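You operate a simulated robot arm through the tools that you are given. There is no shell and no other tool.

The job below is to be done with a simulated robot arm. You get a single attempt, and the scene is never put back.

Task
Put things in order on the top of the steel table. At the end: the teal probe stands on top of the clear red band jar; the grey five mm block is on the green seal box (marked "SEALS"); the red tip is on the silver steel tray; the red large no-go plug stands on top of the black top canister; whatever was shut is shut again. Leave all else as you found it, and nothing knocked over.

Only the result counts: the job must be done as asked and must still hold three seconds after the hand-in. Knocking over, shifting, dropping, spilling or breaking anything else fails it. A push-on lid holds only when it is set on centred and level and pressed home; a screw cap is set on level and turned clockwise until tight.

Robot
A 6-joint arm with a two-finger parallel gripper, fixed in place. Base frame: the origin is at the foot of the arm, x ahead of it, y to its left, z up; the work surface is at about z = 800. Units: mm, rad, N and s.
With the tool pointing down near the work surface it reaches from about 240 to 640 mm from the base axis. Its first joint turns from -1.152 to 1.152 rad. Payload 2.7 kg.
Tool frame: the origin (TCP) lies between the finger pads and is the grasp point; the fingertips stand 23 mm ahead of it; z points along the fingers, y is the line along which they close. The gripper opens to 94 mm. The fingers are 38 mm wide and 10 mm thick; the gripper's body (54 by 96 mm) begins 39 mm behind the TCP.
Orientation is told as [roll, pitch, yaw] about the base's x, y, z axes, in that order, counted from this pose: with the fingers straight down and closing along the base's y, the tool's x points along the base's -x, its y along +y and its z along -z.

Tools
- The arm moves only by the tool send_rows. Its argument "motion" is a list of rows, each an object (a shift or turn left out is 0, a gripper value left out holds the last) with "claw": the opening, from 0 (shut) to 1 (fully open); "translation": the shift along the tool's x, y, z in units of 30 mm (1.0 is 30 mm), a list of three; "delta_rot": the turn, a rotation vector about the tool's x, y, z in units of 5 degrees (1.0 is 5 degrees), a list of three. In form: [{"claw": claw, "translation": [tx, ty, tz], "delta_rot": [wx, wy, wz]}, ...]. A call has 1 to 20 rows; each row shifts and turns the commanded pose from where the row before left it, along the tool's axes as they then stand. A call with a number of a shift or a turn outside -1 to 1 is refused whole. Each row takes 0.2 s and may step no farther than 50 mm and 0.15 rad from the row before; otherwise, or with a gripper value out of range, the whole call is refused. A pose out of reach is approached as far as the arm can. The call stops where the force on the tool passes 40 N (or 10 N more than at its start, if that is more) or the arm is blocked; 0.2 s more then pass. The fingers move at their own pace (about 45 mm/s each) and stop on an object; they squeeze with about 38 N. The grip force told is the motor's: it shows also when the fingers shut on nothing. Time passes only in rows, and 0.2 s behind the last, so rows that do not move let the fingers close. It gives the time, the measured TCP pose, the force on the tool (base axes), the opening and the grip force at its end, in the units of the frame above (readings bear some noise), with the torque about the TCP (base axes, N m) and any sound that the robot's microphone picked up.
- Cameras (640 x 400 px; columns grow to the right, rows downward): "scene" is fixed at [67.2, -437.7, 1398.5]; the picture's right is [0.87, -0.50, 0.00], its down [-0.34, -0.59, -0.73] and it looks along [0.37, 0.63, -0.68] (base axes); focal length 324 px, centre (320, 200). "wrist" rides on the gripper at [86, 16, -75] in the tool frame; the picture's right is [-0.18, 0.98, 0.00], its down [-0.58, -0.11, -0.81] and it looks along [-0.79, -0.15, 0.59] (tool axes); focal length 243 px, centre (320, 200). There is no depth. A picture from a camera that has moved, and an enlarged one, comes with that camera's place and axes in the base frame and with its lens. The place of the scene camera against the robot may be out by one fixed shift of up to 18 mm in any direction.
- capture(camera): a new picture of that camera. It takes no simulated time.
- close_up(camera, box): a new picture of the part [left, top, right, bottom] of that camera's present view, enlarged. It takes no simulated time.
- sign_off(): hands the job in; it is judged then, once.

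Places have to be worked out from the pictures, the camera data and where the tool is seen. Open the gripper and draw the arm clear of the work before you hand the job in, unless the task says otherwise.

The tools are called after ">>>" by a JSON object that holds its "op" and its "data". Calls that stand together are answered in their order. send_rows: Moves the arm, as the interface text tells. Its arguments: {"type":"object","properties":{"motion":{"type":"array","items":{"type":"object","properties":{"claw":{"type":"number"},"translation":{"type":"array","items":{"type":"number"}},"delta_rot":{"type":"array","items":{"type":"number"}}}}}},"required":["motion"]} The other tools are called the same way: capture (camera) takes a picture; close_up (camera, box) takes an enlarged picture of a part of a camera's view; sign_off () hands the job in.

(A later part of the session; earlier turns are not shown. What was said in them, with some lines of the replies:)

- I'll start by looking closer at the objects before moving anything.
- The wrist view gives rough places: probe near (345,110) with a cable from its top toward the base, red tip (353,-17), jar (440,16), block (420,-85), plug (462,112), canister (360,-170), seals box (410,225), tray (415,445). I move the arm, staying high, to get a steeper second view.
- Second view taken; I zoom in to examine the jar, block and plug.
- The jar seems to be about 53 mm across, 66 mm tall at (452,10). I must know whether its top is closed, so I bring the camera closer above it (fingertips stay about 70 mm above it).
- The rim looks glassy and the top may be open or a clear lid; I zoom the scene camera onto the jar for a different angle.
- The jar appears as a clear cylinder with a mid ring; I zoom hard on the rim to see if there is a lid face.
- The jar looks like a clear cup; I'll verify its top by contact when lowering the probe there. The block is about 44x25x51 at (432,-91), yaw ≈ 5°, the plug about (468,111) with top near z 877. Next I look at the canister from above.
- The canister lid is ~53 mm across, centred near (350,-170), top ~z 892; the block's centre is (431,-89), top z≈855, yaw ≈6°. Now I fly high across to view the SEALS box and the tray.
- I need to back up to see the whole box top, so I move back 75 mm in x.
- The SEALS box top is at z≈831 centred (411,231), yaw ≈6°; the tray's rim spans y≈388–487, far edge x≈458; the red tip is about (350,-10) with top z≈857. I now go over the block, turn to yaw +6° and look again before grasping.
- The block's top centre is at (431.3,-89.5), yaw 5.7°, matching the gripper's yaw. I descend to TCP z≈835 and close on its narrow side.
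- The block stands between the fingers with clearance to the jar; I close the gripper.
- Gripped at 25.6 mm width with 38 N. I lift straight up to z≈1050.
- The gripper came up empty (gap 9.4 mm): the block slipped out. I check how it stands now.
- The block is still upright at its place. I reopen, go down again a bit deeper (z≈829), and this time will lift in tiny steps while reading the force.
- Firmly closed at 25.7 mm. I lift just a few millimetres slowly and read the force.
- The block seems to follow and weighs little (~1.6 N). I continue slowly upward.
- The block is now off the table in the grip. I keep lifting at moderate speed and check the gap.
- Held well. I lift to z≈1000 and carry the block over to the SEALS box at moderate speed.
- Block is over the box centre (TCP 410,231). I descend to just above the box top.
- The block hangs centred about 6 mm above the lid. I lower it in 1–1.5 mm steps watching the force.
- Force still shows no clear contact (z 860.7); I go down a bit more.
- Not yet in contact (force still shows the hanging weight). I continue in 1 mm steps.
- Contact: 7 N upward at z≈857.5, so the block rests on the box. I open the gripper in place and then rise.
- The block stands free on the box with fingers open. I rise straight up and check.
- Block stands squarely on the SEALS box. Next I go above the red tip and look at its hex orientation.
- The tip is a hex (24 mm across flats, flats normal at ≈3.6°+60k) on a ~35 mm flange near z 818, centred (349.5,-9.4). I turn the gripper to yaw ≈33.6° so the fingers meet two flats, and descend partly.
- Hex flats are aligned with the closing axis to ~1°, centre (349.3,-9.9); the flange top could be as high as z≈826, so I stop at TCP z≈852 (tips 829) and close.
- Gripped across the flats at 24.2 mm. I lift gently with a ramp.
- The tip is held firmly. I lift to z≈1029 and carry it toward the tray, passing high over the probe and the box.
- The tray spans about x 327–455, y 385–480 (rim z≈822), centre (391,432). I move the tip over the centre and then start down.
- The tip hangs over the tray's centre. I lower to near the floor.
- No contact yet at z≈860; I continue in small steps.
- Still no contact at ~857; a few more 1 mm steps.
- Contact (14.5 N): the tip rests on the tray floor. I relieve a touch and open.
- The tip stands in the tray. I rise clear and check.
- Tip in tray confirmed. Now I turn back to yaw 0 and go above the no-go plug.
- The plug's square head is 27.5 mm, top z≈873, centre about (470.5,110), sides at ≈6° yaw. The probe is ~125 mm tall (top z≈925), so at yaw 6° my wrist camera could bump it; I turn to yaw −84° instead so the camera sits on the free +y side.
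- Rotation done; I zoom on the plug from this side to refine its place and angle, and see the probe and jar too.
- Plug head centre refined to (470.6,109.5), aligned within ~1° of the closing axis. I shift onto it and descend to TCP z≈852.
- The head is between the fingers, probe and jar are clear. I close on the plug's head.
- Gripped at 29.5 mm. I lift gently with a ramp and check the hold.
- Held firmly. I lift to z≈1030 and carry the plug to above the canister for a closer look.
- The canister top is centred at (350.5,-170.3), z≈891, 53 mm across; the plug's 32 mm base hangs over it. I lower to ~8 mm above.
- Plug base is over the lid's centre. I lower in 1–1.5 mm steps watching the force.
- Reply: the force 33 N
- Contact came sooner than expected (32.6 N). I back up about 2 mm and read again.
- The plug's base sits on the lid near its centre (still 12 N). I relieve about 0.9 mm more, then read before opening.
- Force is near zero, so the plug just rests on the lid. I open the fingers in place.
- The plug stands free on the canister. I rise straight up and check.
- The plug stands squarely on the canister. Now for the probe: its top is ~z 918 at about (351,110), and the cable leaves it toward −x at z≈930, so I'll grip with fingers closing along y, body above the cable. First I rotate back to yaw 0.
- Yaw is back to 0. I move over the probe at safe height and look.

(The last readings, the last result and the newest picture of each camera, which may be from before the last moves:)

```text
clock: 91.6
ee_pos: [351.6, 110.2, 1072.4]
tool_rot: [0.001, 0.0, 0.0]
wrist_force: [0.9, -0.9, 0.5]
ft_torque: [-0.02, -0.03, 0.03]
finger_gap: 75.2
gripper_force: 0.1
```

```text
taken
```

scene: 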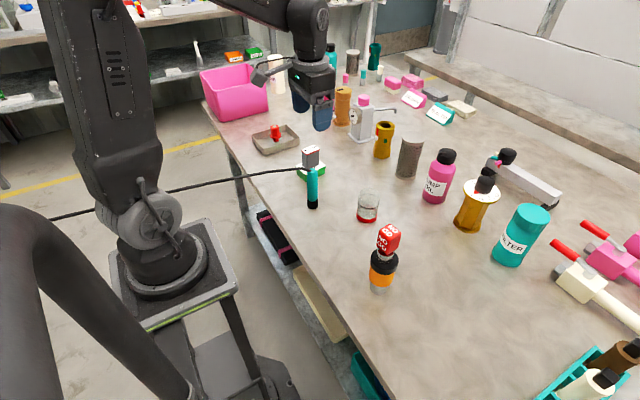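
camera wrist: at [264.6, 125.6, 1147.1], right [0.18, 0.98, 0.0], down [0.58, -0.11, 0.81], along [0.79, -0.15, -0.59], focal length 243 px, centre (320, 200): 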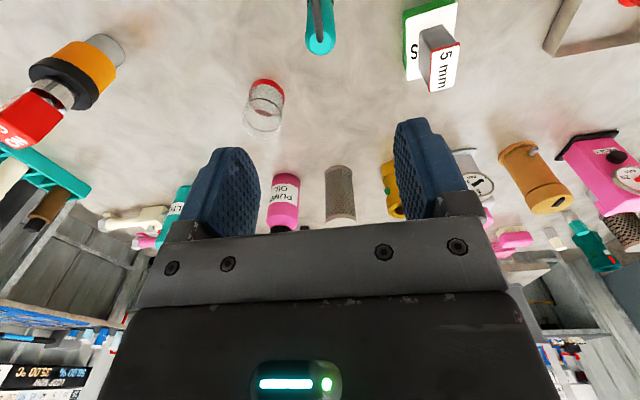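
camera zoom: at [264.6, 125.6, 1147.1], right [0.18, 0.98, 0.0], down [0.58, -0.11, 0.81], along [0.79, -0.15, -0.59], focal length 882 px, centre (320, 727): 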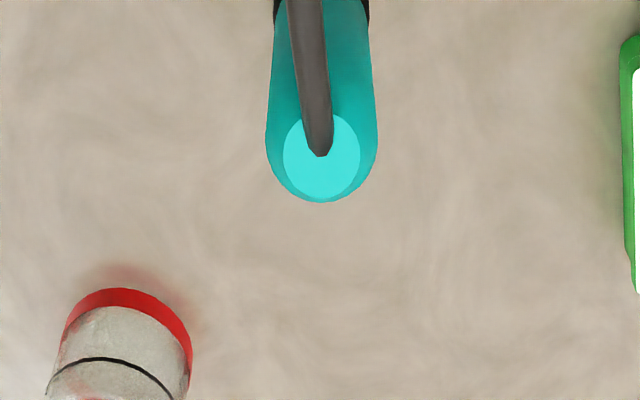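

The probe's top disc is at (350.4,109.8), z≈919, right under the TCP, with the cable leaving along −x between the fingers. I descend to TCP z≈906 (body bottom ≈945, above the cable).

>>> {"op": "send_rows", "data": {"motion": [{"translation": [0, 0, 0.7]}, {"translation": [0, 0, 0.8]}, {"translation": [0, 0, 0.8]}, {"translation": [0, 0, 0.8]}, {"translation": [0, 0, 0.8]}, {"translation": [0, 0, 0.7]}, {"translation": [0, 0, 0.5]}, {"translation": [0, 0, 0.3]}, {"translation": [0, 0, 0.15]}, {"translation": [0, 0, 0]}]}}

>>> {"op": "capture", "data": {"camera": "wrist"}}

>>> {"op": "close_up", "data": {"camera": "scene", "box": [250, 120, 370, 220]}}

```text
clock: 93.8
ee_pos: [350.4, 109.7, 905.8]
tool_rot: [-0.001, -0.001, 0.002]
wrist_force: [-0.6, 0.1, 0.7]
ft_torque: [0.0, 0.03, 0.01]
finger_gap: 75.3
gripper_force: 0.0
```

```text
taken
camera wrist: at [263.7, 125.6, 980.6], right [0.18, 0.98, 0.0], down [0.58, -0.11, 0.81], along [0.79, -0.15, -0.59], focal length 243 px, centre (320, 200)
```

wrist: 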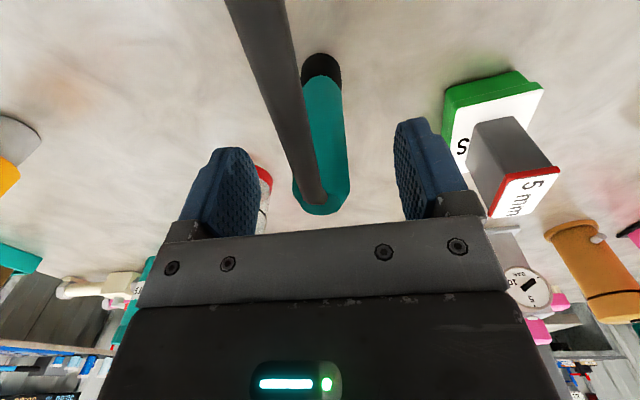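

```text
4.00 times, centred on (310, 170) of scene
camera zoom: at [67.2, -437.7, 1398.5], right [0.87, -0.5, 0.0], down [-0.34, -0.59, -0.73], along [0.37, 0.63, -0.68], focal length 1298 px, centre (360, 320)
```

zoom: 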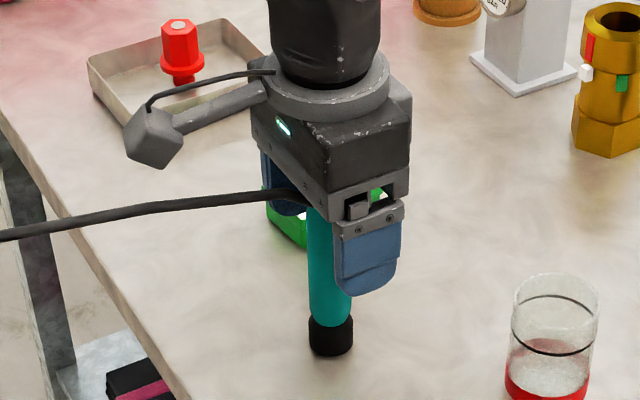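

Cable passes under the gripper body without contact. I close on the probe.

>>> {"op": "send_rows", "data": {"motion": [{"claw": 0.4}, {"claw": 0.2}, {"claw": 0}, {"claw": 0}, {"claw": 0}, {"claw": 0}]}}

>>> {"op": "capture", "data": {"camera": "wrist"}}

>>> {"op": "close_up", "data": {"camera": "scene", "box": [250, 120, 370, 220]}}

```text
clock: 95.2
ee_pos: [350.5, 109.7, 905.2]
tool_rot: [-0.001, 0.0, 0.001]
wrist_force: [0.1, 0.3, -0.8]
ft_torque: [0.08, 0.0, 0.01]
finger_gap: 25.5
gripper_force: 37.9
```

```text
taken
camera wrist: at [263.8, 125.6, 980.8], right [0.18, 0.98, 0.0], down [0.58, -0.11, 0.81], along [0.79, -0.15, -0.59], focal length 243 px, centre (320, 200)
```

wrist: 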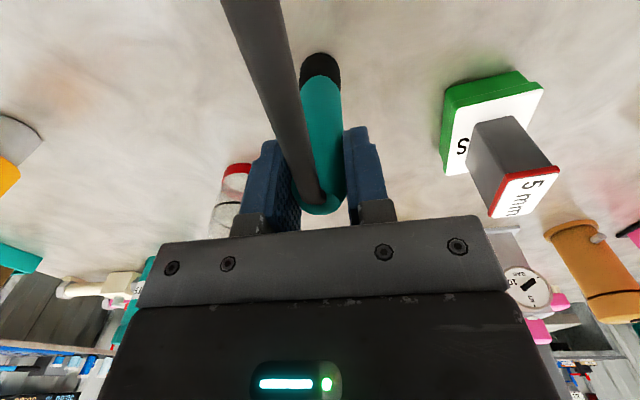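

```text
4.00 times, centred on (310, 170) of scene
camera zoom: at [67.2, -437.7, 1398.5], right [0.87, -0.5, 0.0], down [-0.34, -0.59, -0.73], along [0.37, 0.63, -0.68], focal length 1298 px, centre (360, 320)
```

zoom: 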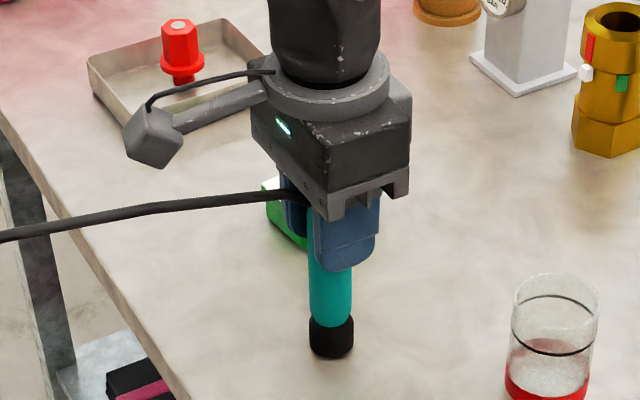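

Gripped at 25.5 mm. I lift slowly a first 20 mm and read forces to feel the cable.

>>> {"op": "send_rows", "data": {"motion": [{"translation": [0, 0, -0.05]}, {"translation": [0, 0, -0.05]}, {"translation": [0, 0, -0.1]}, {"translation": [0, 0, -0.1]}, {"translation": [0, 0, -0.15]}, {"translation": [0, 0, -0.15]}, {"translation": [0, 0, -0.1]}, {"translation": [0, 0, 0]}]}}

>>> {"op": "capture", "data": {"camera": "wrist"}}

>>> {"op": "capture", "data": {"camera": "scene"}}

```text
clock: 97.0
ee_pos: [350.3, 109.8, 925.9]
tool_rot: [0.001, 0.001, -0.001]
wrist_force: [0.3, 0.6, -0.3]
ft_torque: [0.0, -0.04, 0.01]
finger_gap: 25.6
gripper_force: 37.9
```

```text
taken
camera wrist: at [264.5, 125.9, 1001.8], right [0.18, 0.98, 0.0], down [0.58, -0.11, 0.81], along [0.79, -0.15, -0.59], focal length 243 px, centre (320, 200)
```

wrist: 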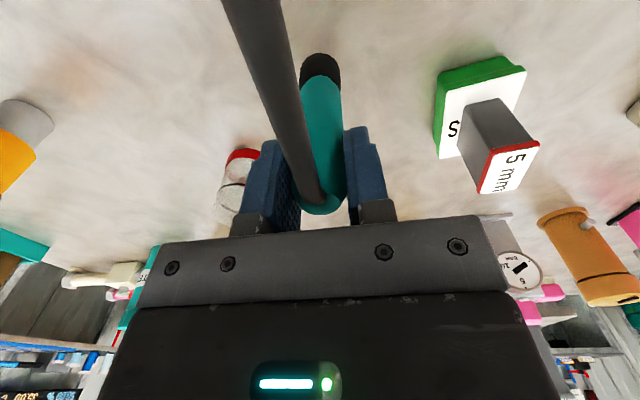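

```text
taken
```

scene: 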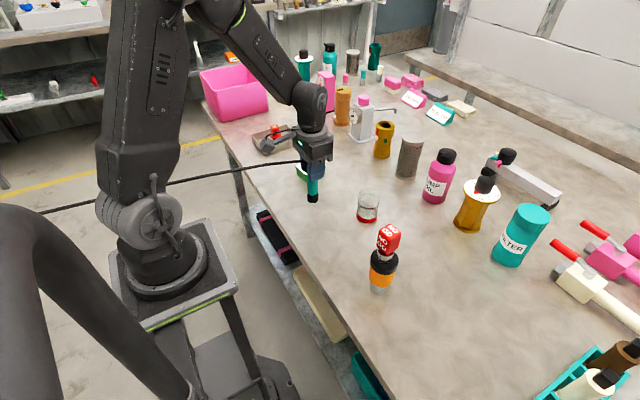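

Lifted freely, no noticeable cable pull. I raise to z≈1006 and carry it over to the jar at (452,10), then look.

>>> {"op": "send_rows", "data": {"motion": [{"translation": [0, 0, -0.3]}, {"translation": [0, 0, -0.5]}, {"translation": [0, 0, -0.6]}, {"translation": [0, 0, -0.6]}, {"translation": [0, 0, -0.5]}, {"translation": [0, 0, -0.2]}, {"translation": [-0.3, -0.3, 0]}, {"translation": [-0.5, -0.5, 0]}, {"translation": [-0.56, -0.55, 0]}, {"translation": [-0.56, -0.55, 0]}, {"translation": [-0.56, -0.55, 0]}, {"translation": [-0.5, -0.5, 0]}, {"translation": [-0.38, -0.38, 0]}, {"translation": [0, 0, 0]}]}}

>>> {"op": "capture", "data": {"camera": "wrist"}}

>>> {"op": "close_up", "data": {"camera": "wrist", "box": [240, 0, 400, 110]}}

>>> {"op": "capture", "data": {"camera": "scene"}}

```text
clock: 100.0
ee_pos: [452.0, 9.2, 1007.3]
tool_rot: [0.0, 0.001, 0.0]
wrist_force: [0.7, 0.0, -1.1]
ft_torque: [0.02, -0.02, 0.0]
finger_gap: 25.5
gripper_force: 37.7
```

```text
taken
camera wrist: at [364.7, 25.2, 1082.3], right [0.18, 0.98, 0.0], down [0.58, -0.11, 0.81], along [0.79, -0.15, -0.59], focal length 243 px, centre (320, 200)
```

wrist: 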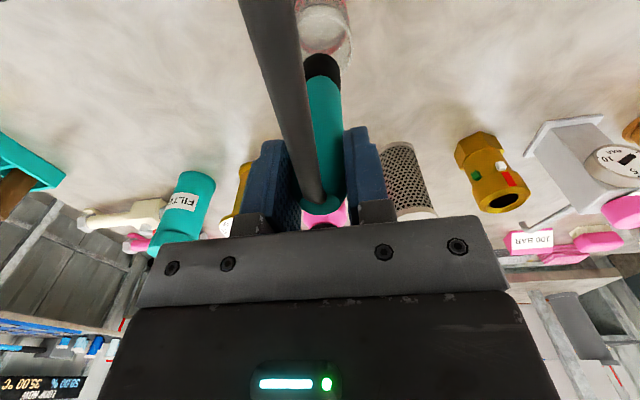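

```text
3.64 times, centred on (320, 55) of wrist
camera zoom: at [364.7, 25.2, 1082.3], right [0.18, 0.98, 0.0], down [0.58, -0.11, 0.81], along [0.79, -0.15, -0.59], focal length 882 px, centre (320, 727)
```

zoom: 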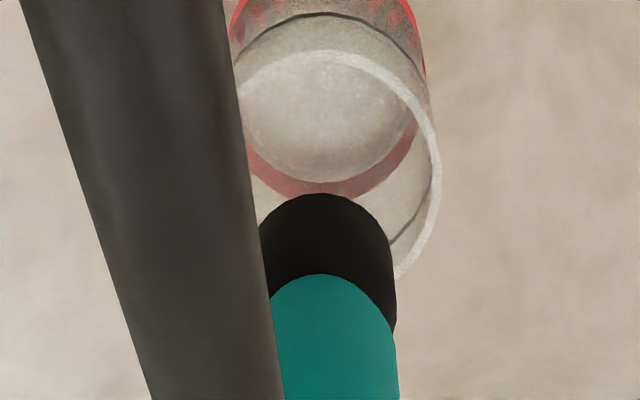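

```text
taken
```

scene: 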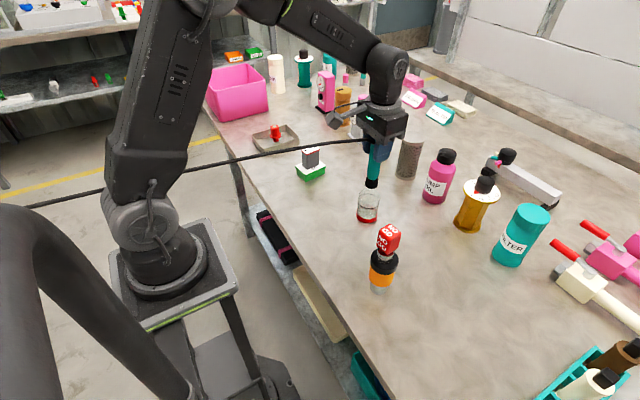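

The probe's foot is centred over the jar (both ≈(452.4,9.6)). I lower to a few mm above the rim height and then step down carefully to feel whether the top is closed.

>>> {"op": "send_rows", "data": {"motion": [{"translation": [0, 0, 0.2]}, {"translation": [0, 0, 0.25]}, {"translation": [0, 0, 0.25]}, {"translation": [0, 0, 0.15]}, {"translation": [0, 0, 0.1]}, {"translation": [0, 0, 0]}]}}

>>> {"op": "close_up", "data": {"camera": "scene", "box": [330, 160, 410, 230]}}

>>> {"op": "close_up", "data": {"camera": "wrist", "box": [240, 0, 400, 110]}}

```text
clock: 101.4
ee_pos: [452.4, 8.5, 978.2]
tool_rot: [0.001, 0.0, -0.001]
wrist_force: [-0.3, 0.3, -1.4]
ft_torque: [-0.04, 0.0, 0.03]
finger_gap: 25.4
gripper_force: 38.4
```

```text
5.71 times, centred on (370, 195) of scene
camera zoom: at [67.2, -437.7, 1398.5], right [0.87, -0.5, 0.0], down [-0.34, -0.59, -0.73], along [0.37, 0.63, -0.68], focal length 1854 px, centre (34, 229)
```

zoom: 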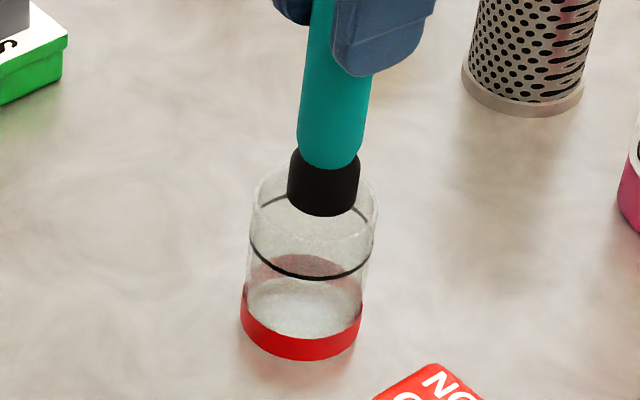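

```text
3.64 times, centred on (320, 55) of wrist
camera zoom: at [365.1, 25.2, 1053.9], right [0.18, 0.98, 0.0], down [0.58, -0.11, 0.81], along [0.79, -0.15, -0.59], focal length 882 px, centre (320, 727)
```

zoom: 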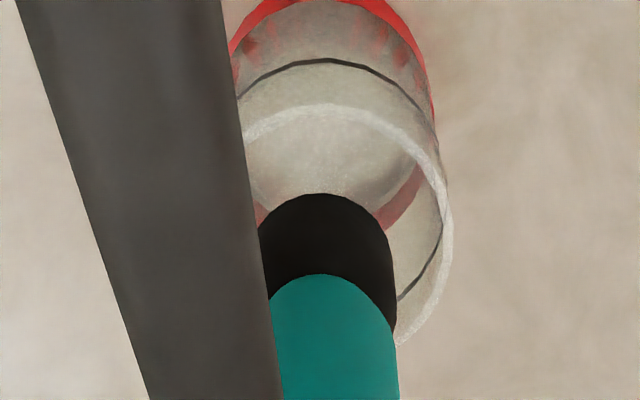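

Probe foot is ~7 mm above rim height. I step down 1.2 mm per row, watching the force.

>>> {"op": "send_rows", "data": {"motion": [{"translation": [0, 0, 0.04]}, {"translation": [0, 0, 0.04]}, {"translation": [0, 0, 0.04]}, {"translation": [0, 0, 0.04]}, {"translation": [0, 0, 0]}]}}

```text
clock: 102.6
ee_pos: [450.9, 9.0, 977.0]
tool_rot: [0.0, -0.007, -0.002]
wrist_force: [-4.1, -0.4, 36.3]
ft_torque: [-0.06, 0.59, 0.02]
finger_gap: 25.5
gripper_force: 38.3
```

Contact with a solid top at foot height ≈871 (36 N): the jar is closed on top by its clear lid. I back off to relieve the force.

>>> {"op": "send_rows", "data": {"motion": [{"translation": [0, 0, -0.04]}, {"translation": [0, 0, -0.04]}, {"translation": [0, 0, 0]}]}}

>>> {"op": "close_up", "data": {"camera": "scene", "box": [330, 160, 410, 230]}}

>>> {"op": "close_up", "data": {"camera": "wrist", "box": [240, 0, 400, 110]}}

```text
clock: 103.4
ee_pos: [451.7, 9.3, 977.0]
tool_rot: [-0.001, -0.004, 0.0]
wrist_force: [1.7, -1.8, 21.4]
ft_torque: [-0.29, -0.28, 0.01]
finger_gap: 25.4
gripper_force: 38.2
```

```text
5.71 times, centred on (370, 195) of scene
camera zoom: at [66.9, -437.8, 1398.5], right [0.87, -0.5, 0.0], down [-0.34, -0.59, -0.73], along [0.37, 0.63, -0.68], focal length 1854 px, centre (34, 229)
```

zoom: 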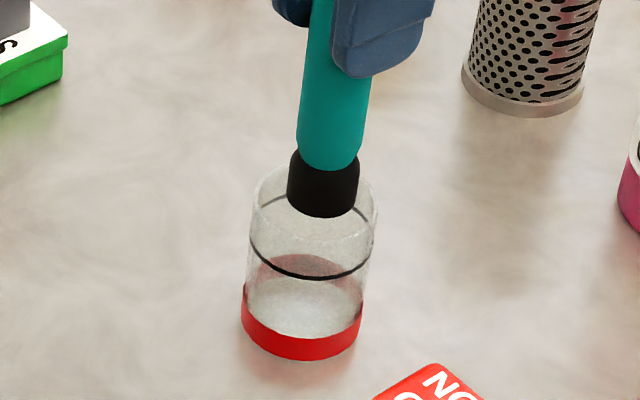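

```text
3.64 times, centred on (320, 55) of wrist
camera zoom: at [365.1, 26.0, 1052.0], right [0.18, 0.98, 0.0], down [0.58, -0.11, 0.81], along [0.79, -0.15, -0.59], focal length 882 px, centre (320, 727)
```

zoom: 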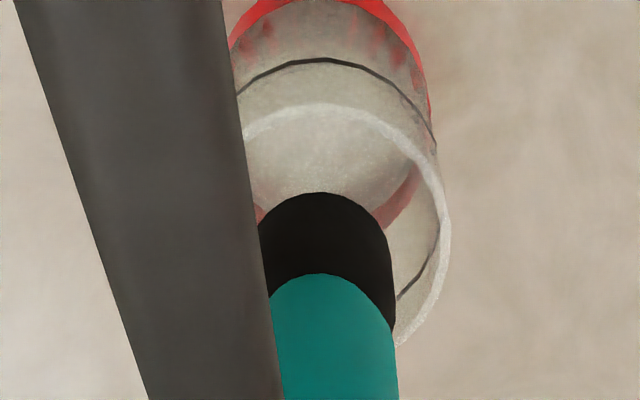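

Still 21 N; I raise further in small steps.

>>> {"op": "send_rows", "data": {"motion": [{"translation": [0, 0, -0.05]}, {"translation": [0, 0, 0]}]}}

```text
clock: 104.0
ee_pos: [452.3, 10.4, 977.4]
tool_rot: [0.0, 0.002, -0.001]
wrist_force: [4.3, 0.3, 9.2]
ft_torque: [0.03, -0.46, 0.01]
finger_gap: 25.6
gripper_force: 37.7
```

9 N left with a small lateral force; one more small raise.

>>> {"op": "send_rows", "data": {"motion": [{"translation": [0, 0, -0.03]}, {"translation": [0, 0, 0]}]}}

```text
clock: 104.6
ee_pos: [449.5, 9.8, 976.6]
tool_rot: [0.0, 0.007, -0.001]
wrist_force: [0.2, -0.2, -1.2]
ft_torque: [0.03, 0.04, 0.01]
finger_gap: 25.7
gripper_force: 38.1
```

Contact is just released (only the probe's weight is felt). I lower 0.9 mm to touch lightly and read.

>>> {"op": "send_rows", "data": {"motion": [{"translation": [0, 0, 0.03]}, {"translation": [0, 0, 0]}]}}

>>> {"op": "close_up", "data": {"camera": "scene", "box": [330, 150, 410, 230]}}

>>> {"op": "close_up", "data": {"camera": "wrist", "box": [220, 0, 420, 220]}}

```text
clock: 105.2
ee_pos: [450.1, 8.7, 978.5]
tool_rot: [-0.001, 0.001, -0.001]
wrist_force: [-0.1, 0.1, -1.9]
ft_torque: [0.02, 0.0, 0.03]
finger_gap: 25.7
gripper_force: 37.8
```

```text
5.00 times, centred on (370, 190) of scene
camera zoom: at [67.2, -437.7, 1398.5], right [0.87, -0.5, 0.0], down [-0.34, -0.59, -0.73], along [0.37, 0.63, -0.68], focal length 1622 px, centre (70, 250)
```

zoom: 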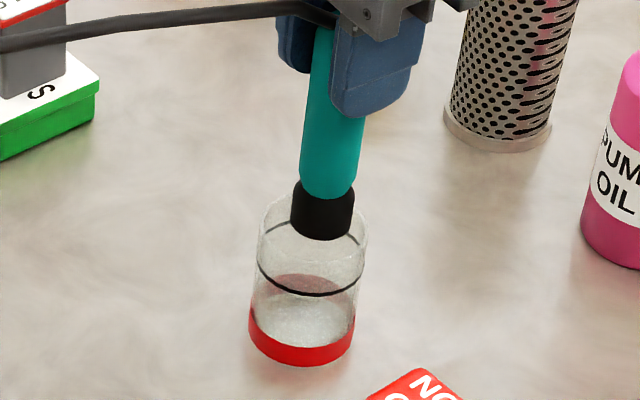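

```text
1.82 times, centred on (320, 110) of wrist
camera zoom: at [365.1, 25.5, 1053.1], right [0.18, 0.98, 0.0], down [0.58, -0.11, 0.81], along [0.79, -0.15, -0.59], focal length 441 px, centre (320, 364)
```

zoom: 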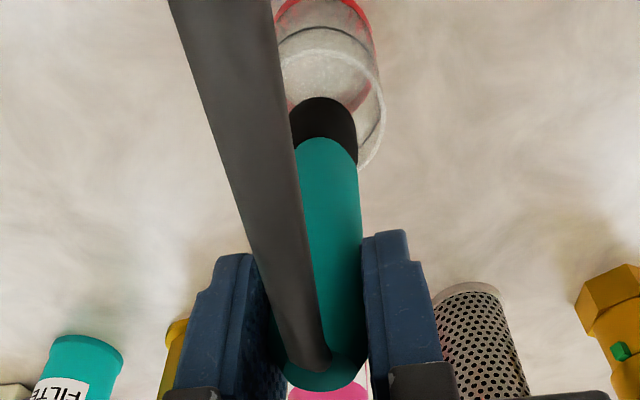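

The probe hangs just above; relative to the jar it looks ~3 mm too far in +x. I raise slightly, shift −3 mm x/+1 mm y, and lower again in sub-millimetre steps.

>>> {"op": "send_rows", "data": {"motion": [{"translation": [0, 0, -0.08]}, {"translation": [0.1, 0.033, 0]}, {"translation": [0, 0, 0]}]}}

>>> {"op": "close_up", "data": {"camera": "scene", "box": [345, 175, 395, 230]}}

>>> {"op": "close_up", "data": {"camera": "wrist", "box": [270, 0, 370, 80]}}

```text
clock: 106.0
ee_pos: [448.1, 10.2, 979.7]
tool_rot: [-0.002, 0.0, 0.001]
wrist_force: [-0.7, -0.9, -1.7]
ft_torque: [-0.01, 0.04, -0.01]
finger_gap: 25.5
gripper_force: 38.4
```

```text
7.27 times, centred on (370, 202) of scene
camera zoom: at [67.2, -437.7, 1398.5], right [0.87, -0.5, 0.0], down [-0.34, -0.59, -0.73], along [0.37, 0.63, -0.68], focal length 2359 px, centre (-44, 182)
```

zoom: 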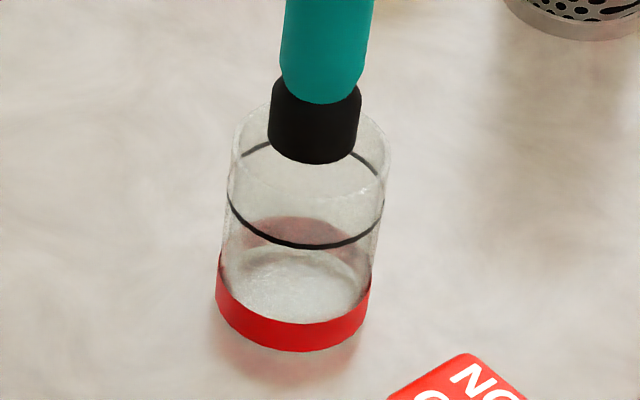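

```text
5.00 times, centred on (320, 40) of wrist
camera zoom: at [361.7, 26.4, 1055.4], right [0.18, 0.98, 0.0], down [0.58, -0.11, 0.81], along [0.79, -0.15, -0.59], focal length 1213 px, centre (320, 1000)
```

zoom: 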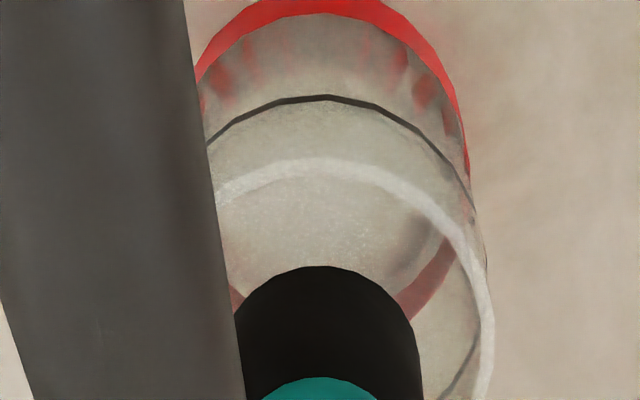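

Now the probe's foot is centred over the jar within ~1 mm. I lower in 0.9 mm steps to a light touch.

>>> {"op": "send_rows", "data": {"motion": [{"translation": [0, 0, 0.03]}, {"translation": [0, 0, 0.03]}, {"translation": [0, 0, 0.03]}, {"translation": [0, 0, 0]}]}}

```text
clock: 107.0
ee_pos: [448.9, 10.4, 978.3]
tool_rot: [-0.001, 0.0, 0.001]
wrist_force: [-0.2, -0.2, 1.8]
ft_torque: [-0.01, 0.04, 0.02]
finger_gap: 25.4
gripper_force: 38.0
```

Light contact (≈3.5 N change). I open just slightly (fingers staying close as a guard) and check whether the probe stands by itself.

>>> {"op": "send_rows", "data": {"motion": [{"translation": [0, 0, 0.01]}, {"claw": 0.32}, {"claw": 0.34}, {"claw": 0.34}, {"claw": 0.34}, {"claw": 0.34}]}}

>>> {"op": "close_up", "data": {"camera": "scene", "box": [320, 130, 420, 230]}}

>>> {"op": "close_up", "data": {"camera": "wrist", "box": [220, 0, 420, 220]}}

```text
clock: 108.4
ee_pos: [449.2, 10.7, 976.5]
tool_rot: [0.0, 0.0, 0.002]
wrist_force: [1.2, -0.5, 0.3]
ft_torque: [-0.02, -0.01, -0.01]
finger_gap: 32.1
gripper_force: 0.1
```

```text
4.00 times, centred on (370, 180) of scene
camera zoom: at [67.2, -437.7, 1398.5], right [0.87, -0.5, 0.0], down [-0.34, -0.59, -0.73], along [0.37, 0.63, -0.68], focal length 1298 px, centre (120, 280)
```

zoom: 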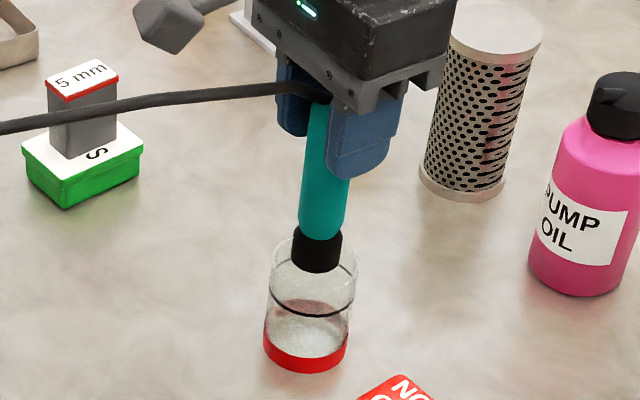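

```text
1.82 times, centred on (320, 110) of wrist
camera zoom: at [362.0, 26.8, 1052.4], right [0.18, 0.98, 0.0], down [0.58, -0.11, 0.81], along [0.79, -0.15, -0.59], focal length 441 px, centre (320, 364)
```

zoom: 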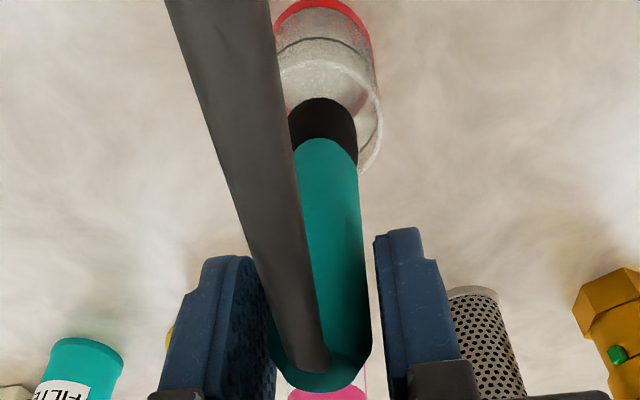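

The probe stands by itself on the jar. I open wider, wait a little, and look again.

>>> {"op": "send_rows", "data": {"motion": [{"claw": 0.5}, {"claw": 0.65}, {"claw": 0.65}, {"claw": 0.65}, {"claw": 0.65}, {"claw": 0.65}]}}

>>> {"op": "close_up", "data": {"camera": "wrist", "box": [220, 0, 420, 220]}}

```text
clock: 109.8
ee_pos: [447.9, 10.8, 976.7]
tool_rot: [0.001, 0.0, 0.0]
wrist_force: [-1.0, -0.2, 0.1]
ft_torque: [0.0, 0.0, -0.02]
finger_gap: 61.1
gripper_force: 0.1
```

```text
1.82 times, centred on (320, 110) of wrist
camera zoom: at [362.0, 26.8, 1052.4], right [0.18, 0.98, 0.0], down [0.58, -0.11, 0.81], along [0.79, -0.15, -0.59], focal length 441 px, centre (320, 364)
```

zoom: 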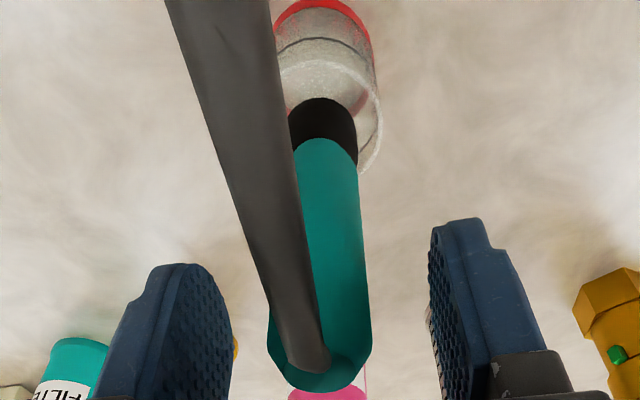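

Stable with fingers wide open and clear. I rise straight up, slowly at first.

>>> {"op": "send_rows", "data": {"motion": [{"translation": [0, 0, -0.15]}, {"translation": [0, 0, -0.3]}, {"translation": [0, 0, -0.5]}, {"translation": [0, 0, -0.7]}, {"translation": [0, 0, -0.8]}, {"translation": [0, 0, -0.9]}, {"translation": [0, 0, -0.9]}, {"translation": [0, 0, 0]}]}}

>>> {"op": "capture", "data": {"camera": "wrist"}}

>>> {"op": "capture", "data": {"camera": "scene"}}

>>> {"op": "close_up", "data": {"camera": "scene", "box": [290, 130, 440, 300]}}

```text
clock: 111.6
ee_pos: [448.1, 10.3, 1105.6]
tool_rot: [0.0, 0.001, 0.0]
wrist_force: [0.2, -0.4, 0.4]
ft_torque: [0.01, -0.01, 0.02]
finger_gap: 60.5
gripper_force: 0.1
```

```text
taken
camera wrist: at [361.6, 26.5, 1181.1], right [0.18, 0.98, 0.0], down [0.58, -0.11, 0.81], along [0.79, -0.15, -0.59], focal length 243 px, centre (320, 200)
```

wrist: 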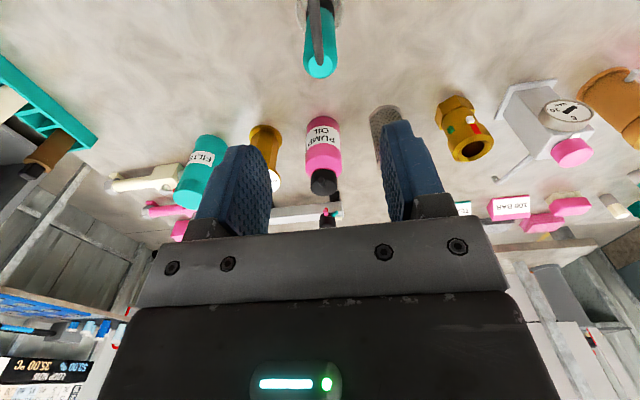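

```text
taken
```

scene: 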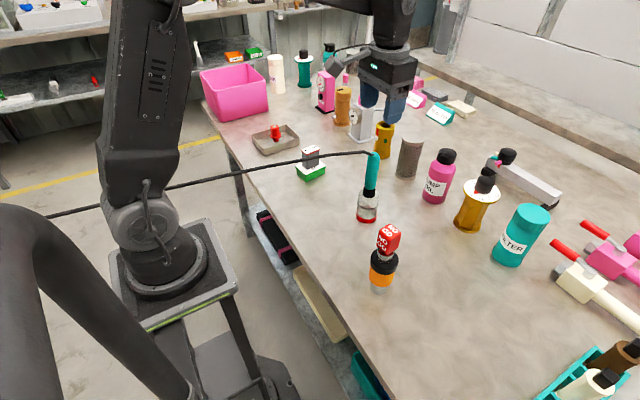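

```text
2.35 times, centred on (365, 215) of scene
camera zoom: at [67.2, -437.7, 1398.5], right [0.87, -0.5, 0.0], down [-0.34, -0.59, -0.73], along [0.37, 0.63, -0.68], focal length 763 px, centre (214, 165)
```

zoom: 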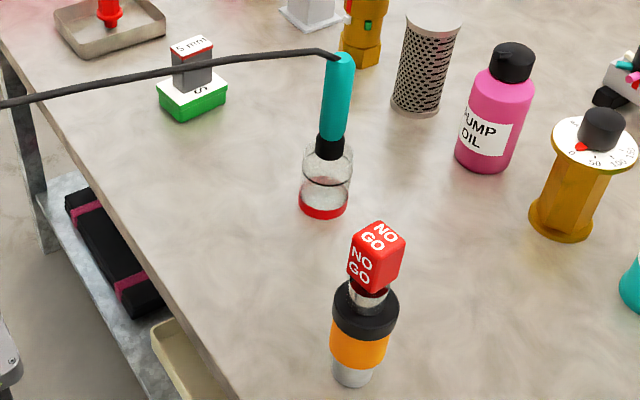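

All four pieces look in place. I open the gripper fully, raise higher and draw back, then wait a moment and verify everything is still standing.

>>> {"op": "send_rows", "data": {"motion": [{"claw": 1.0, "translation": [0, 0, -0.7]}, {"translation": [0, 0, -0.8]}, {"translation": [0.3, -0.3, -0.6]}, {"translation": [0.6, -0.5, 0]}, {"translation": [0.7, -0.6, 0]}, {"translation": [0.6, -0.5, 0]}, {"translation": [0, 0, 0]}, {"translation": [0, 0, 0]}, {"translation": [0, 0, 0]}, {"translation": [0, 0, 0]}, {"translation": [0, 0, 0]}, {"translation": [0, 0, 0]}, {"translation": [0, 0, 0]}, {"translation": [0, 0, 0]}, {"translation": [0, 0, 0]}, {"translation": [0, 0, 0]}]}}

>>> {"op": "capture", "data": {"camera": "scene"}}

>>> {"op": "close_up", "data": {"camera": "scene", "box": [230, 100, 430, 300]}}

>>> {"op": "capture", "data": {"camera": "wrist"}}

```text
clock: 115.0
ee_pos: [382.7, -46.0, 1166.7]
tool_rot: [0.0, -0.001, 0.0]
wrist_force: [0.1, -0.2, -0.2]
ft_torque: [0.01, -0.02, 0.0]
finger_gap: 93.9
gripper_force: 0.0
```

```text
taken
```

scene: 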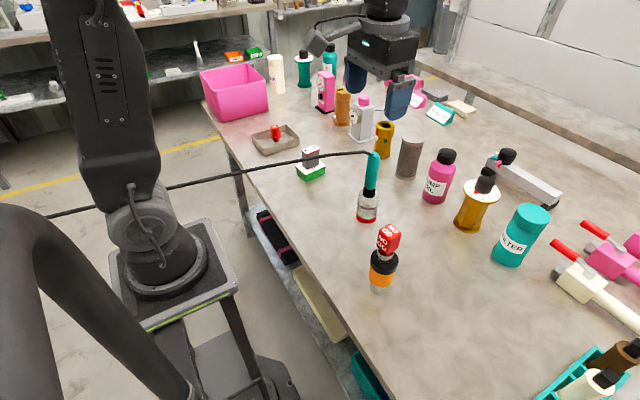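

```text
2.00 times, centred on (330, 200) of scene
camera zoom: at [67.2, -437.7, 1398.5], right [0.87, -0.5, 0.0], down [-0.34, -0.59, -0.73], along [0.37, 0.63, -0.68], focal length 649 px, centre (300, 200)
```

zoom: 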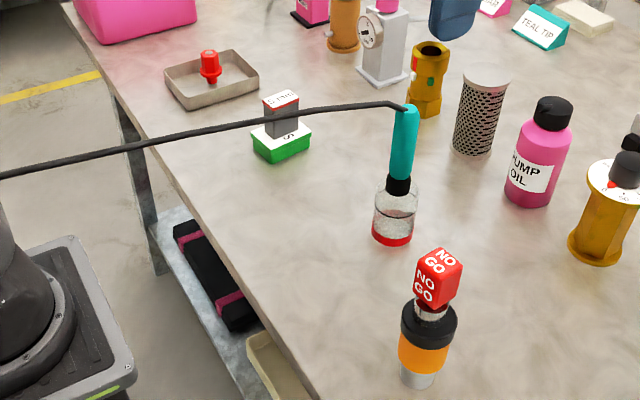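

```text
taken
camera wrist: at [295.9, -30.0, 1242.8], right [0.18, 0.98, 0.0], down [0.58, -0.11, 0.81], along [0.79, -0.15, -0.59], focal length 243 px, centre (320, 200)
```

wrist: 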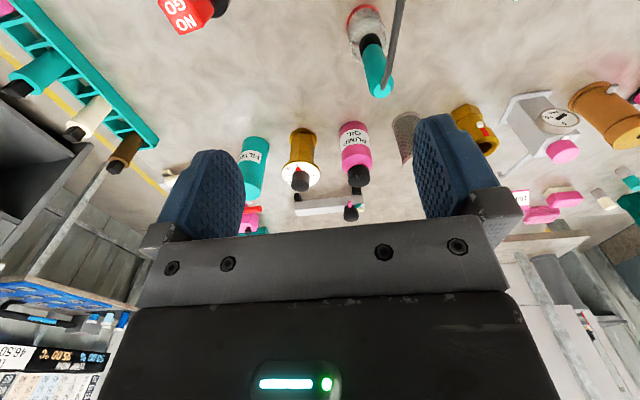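

Everything stands. I notice label cards in the back; I zoom in on them and on the finished placements before handing in.

>>> {"op": "close_up", "data": {"camera": "scene", "box": [380, 70, 490, 135]}}

>>> {"op": "close_up", "data": {"camera": "scene", "box": [340, 140, 420, 230]}}

>>> {"op": "close_up", "data": {"camera": "scene", "box": [240, 110, 340, 190]}}

>>> {"op": "close_up", "data": {"camera": "scene", "box": [340, 210, 430, 300]}}

```text
5.82 times, centred on (435, 102) of scene
camera zoom: at [67.2, -437.7, 1398.5], right [0.87, -0.5, 0.0], down [-0.34, -0.59, -0.73], along [0.37, 0.63, -0.68], focal length 1887 px, centre (-349, 767)
```

zoom: 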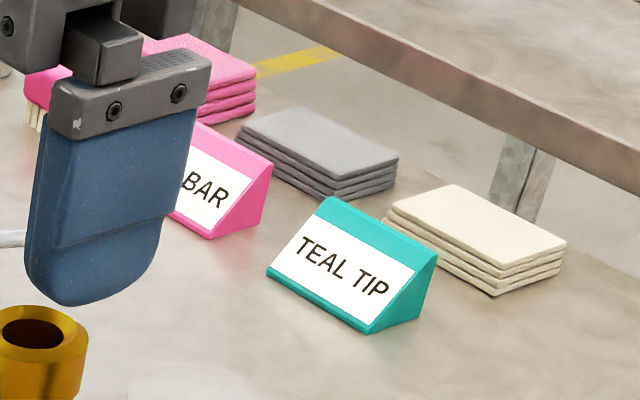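

```text
4.44 times, centred on (380, 185) of scene
camera zoom: at [67.2, -437.7, 1398.5], right [0.87, -0.5, 0.0], down [-0.34, -0.59, -0.73], along [0.37, 0.63, -0.68], focal length 1442 px, centre (53, 267)
```

zoom: 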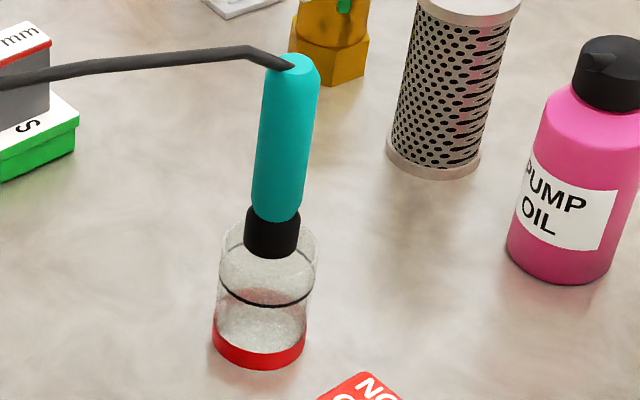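

```text
5.00 times, centred on (290, 150) of scene
camera zoom: at [67.2, -437.7, 1398.5], right [0.87, -0.5, 0.0], down [-0.34, -0.59, -0.73], along [0.37, 0.63, -0.68], focal length 1622 px, centre (470, 450)
```

zoom: 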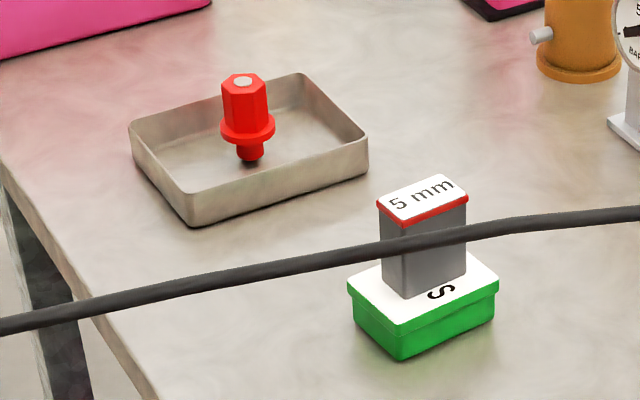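

```text
4.44 times, centred on (385, 255) of scene
camera zoom: at [67.2, -437.7, 1398.5], right [0.87, -0.5, 0.0], down [-0.34, -0.59, -0.73], along [0.37, 0.63, -0.68], focal length 1442 px, centre (31, -44)
```

zoom: 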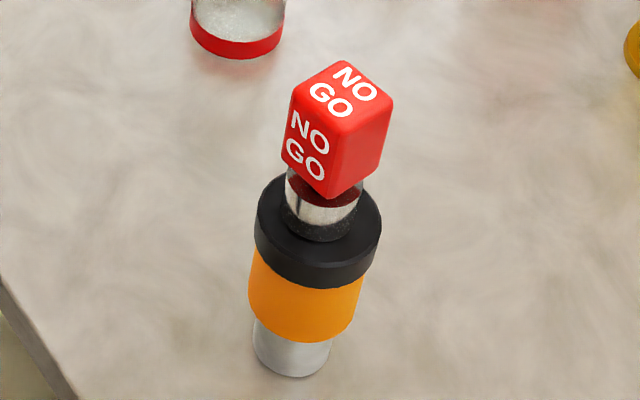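

Probe on the jar, block on the SEALS box, tip in the tray and plug on the canister have all stayed put for several seconds. Nothing was opened, the cards are just background labels, and the arm is clear with the gripper open. I hand in.

>>> {"op": "sign_off", "data": {}}

```text
The job is handed in.
```

The job is handed in. All four items were in place, and nothing had moved in the last pictures, taken after several seconds of waiting:

- **Teal probe:** it stands centred on the clear red band jar, with its cable still attached. The jar looked open from above, but the probe met a solid top when I lowered it.
- **Grey five mm block:** it stands upright on the green SEALS box. On the first try it slipped out of the gripper and stayed standing where it was; the second, slower lift worked.
- **Red tip:** it stands in the middle of the silver steel tray.
- **Red large no-go plug:** it stands near the centre of the black top canister.

I opened nothing, so whatever was shut is still shut. I saw nothing else knocked over or moved. The arm was clear of the work with the gripper open at hand-in.
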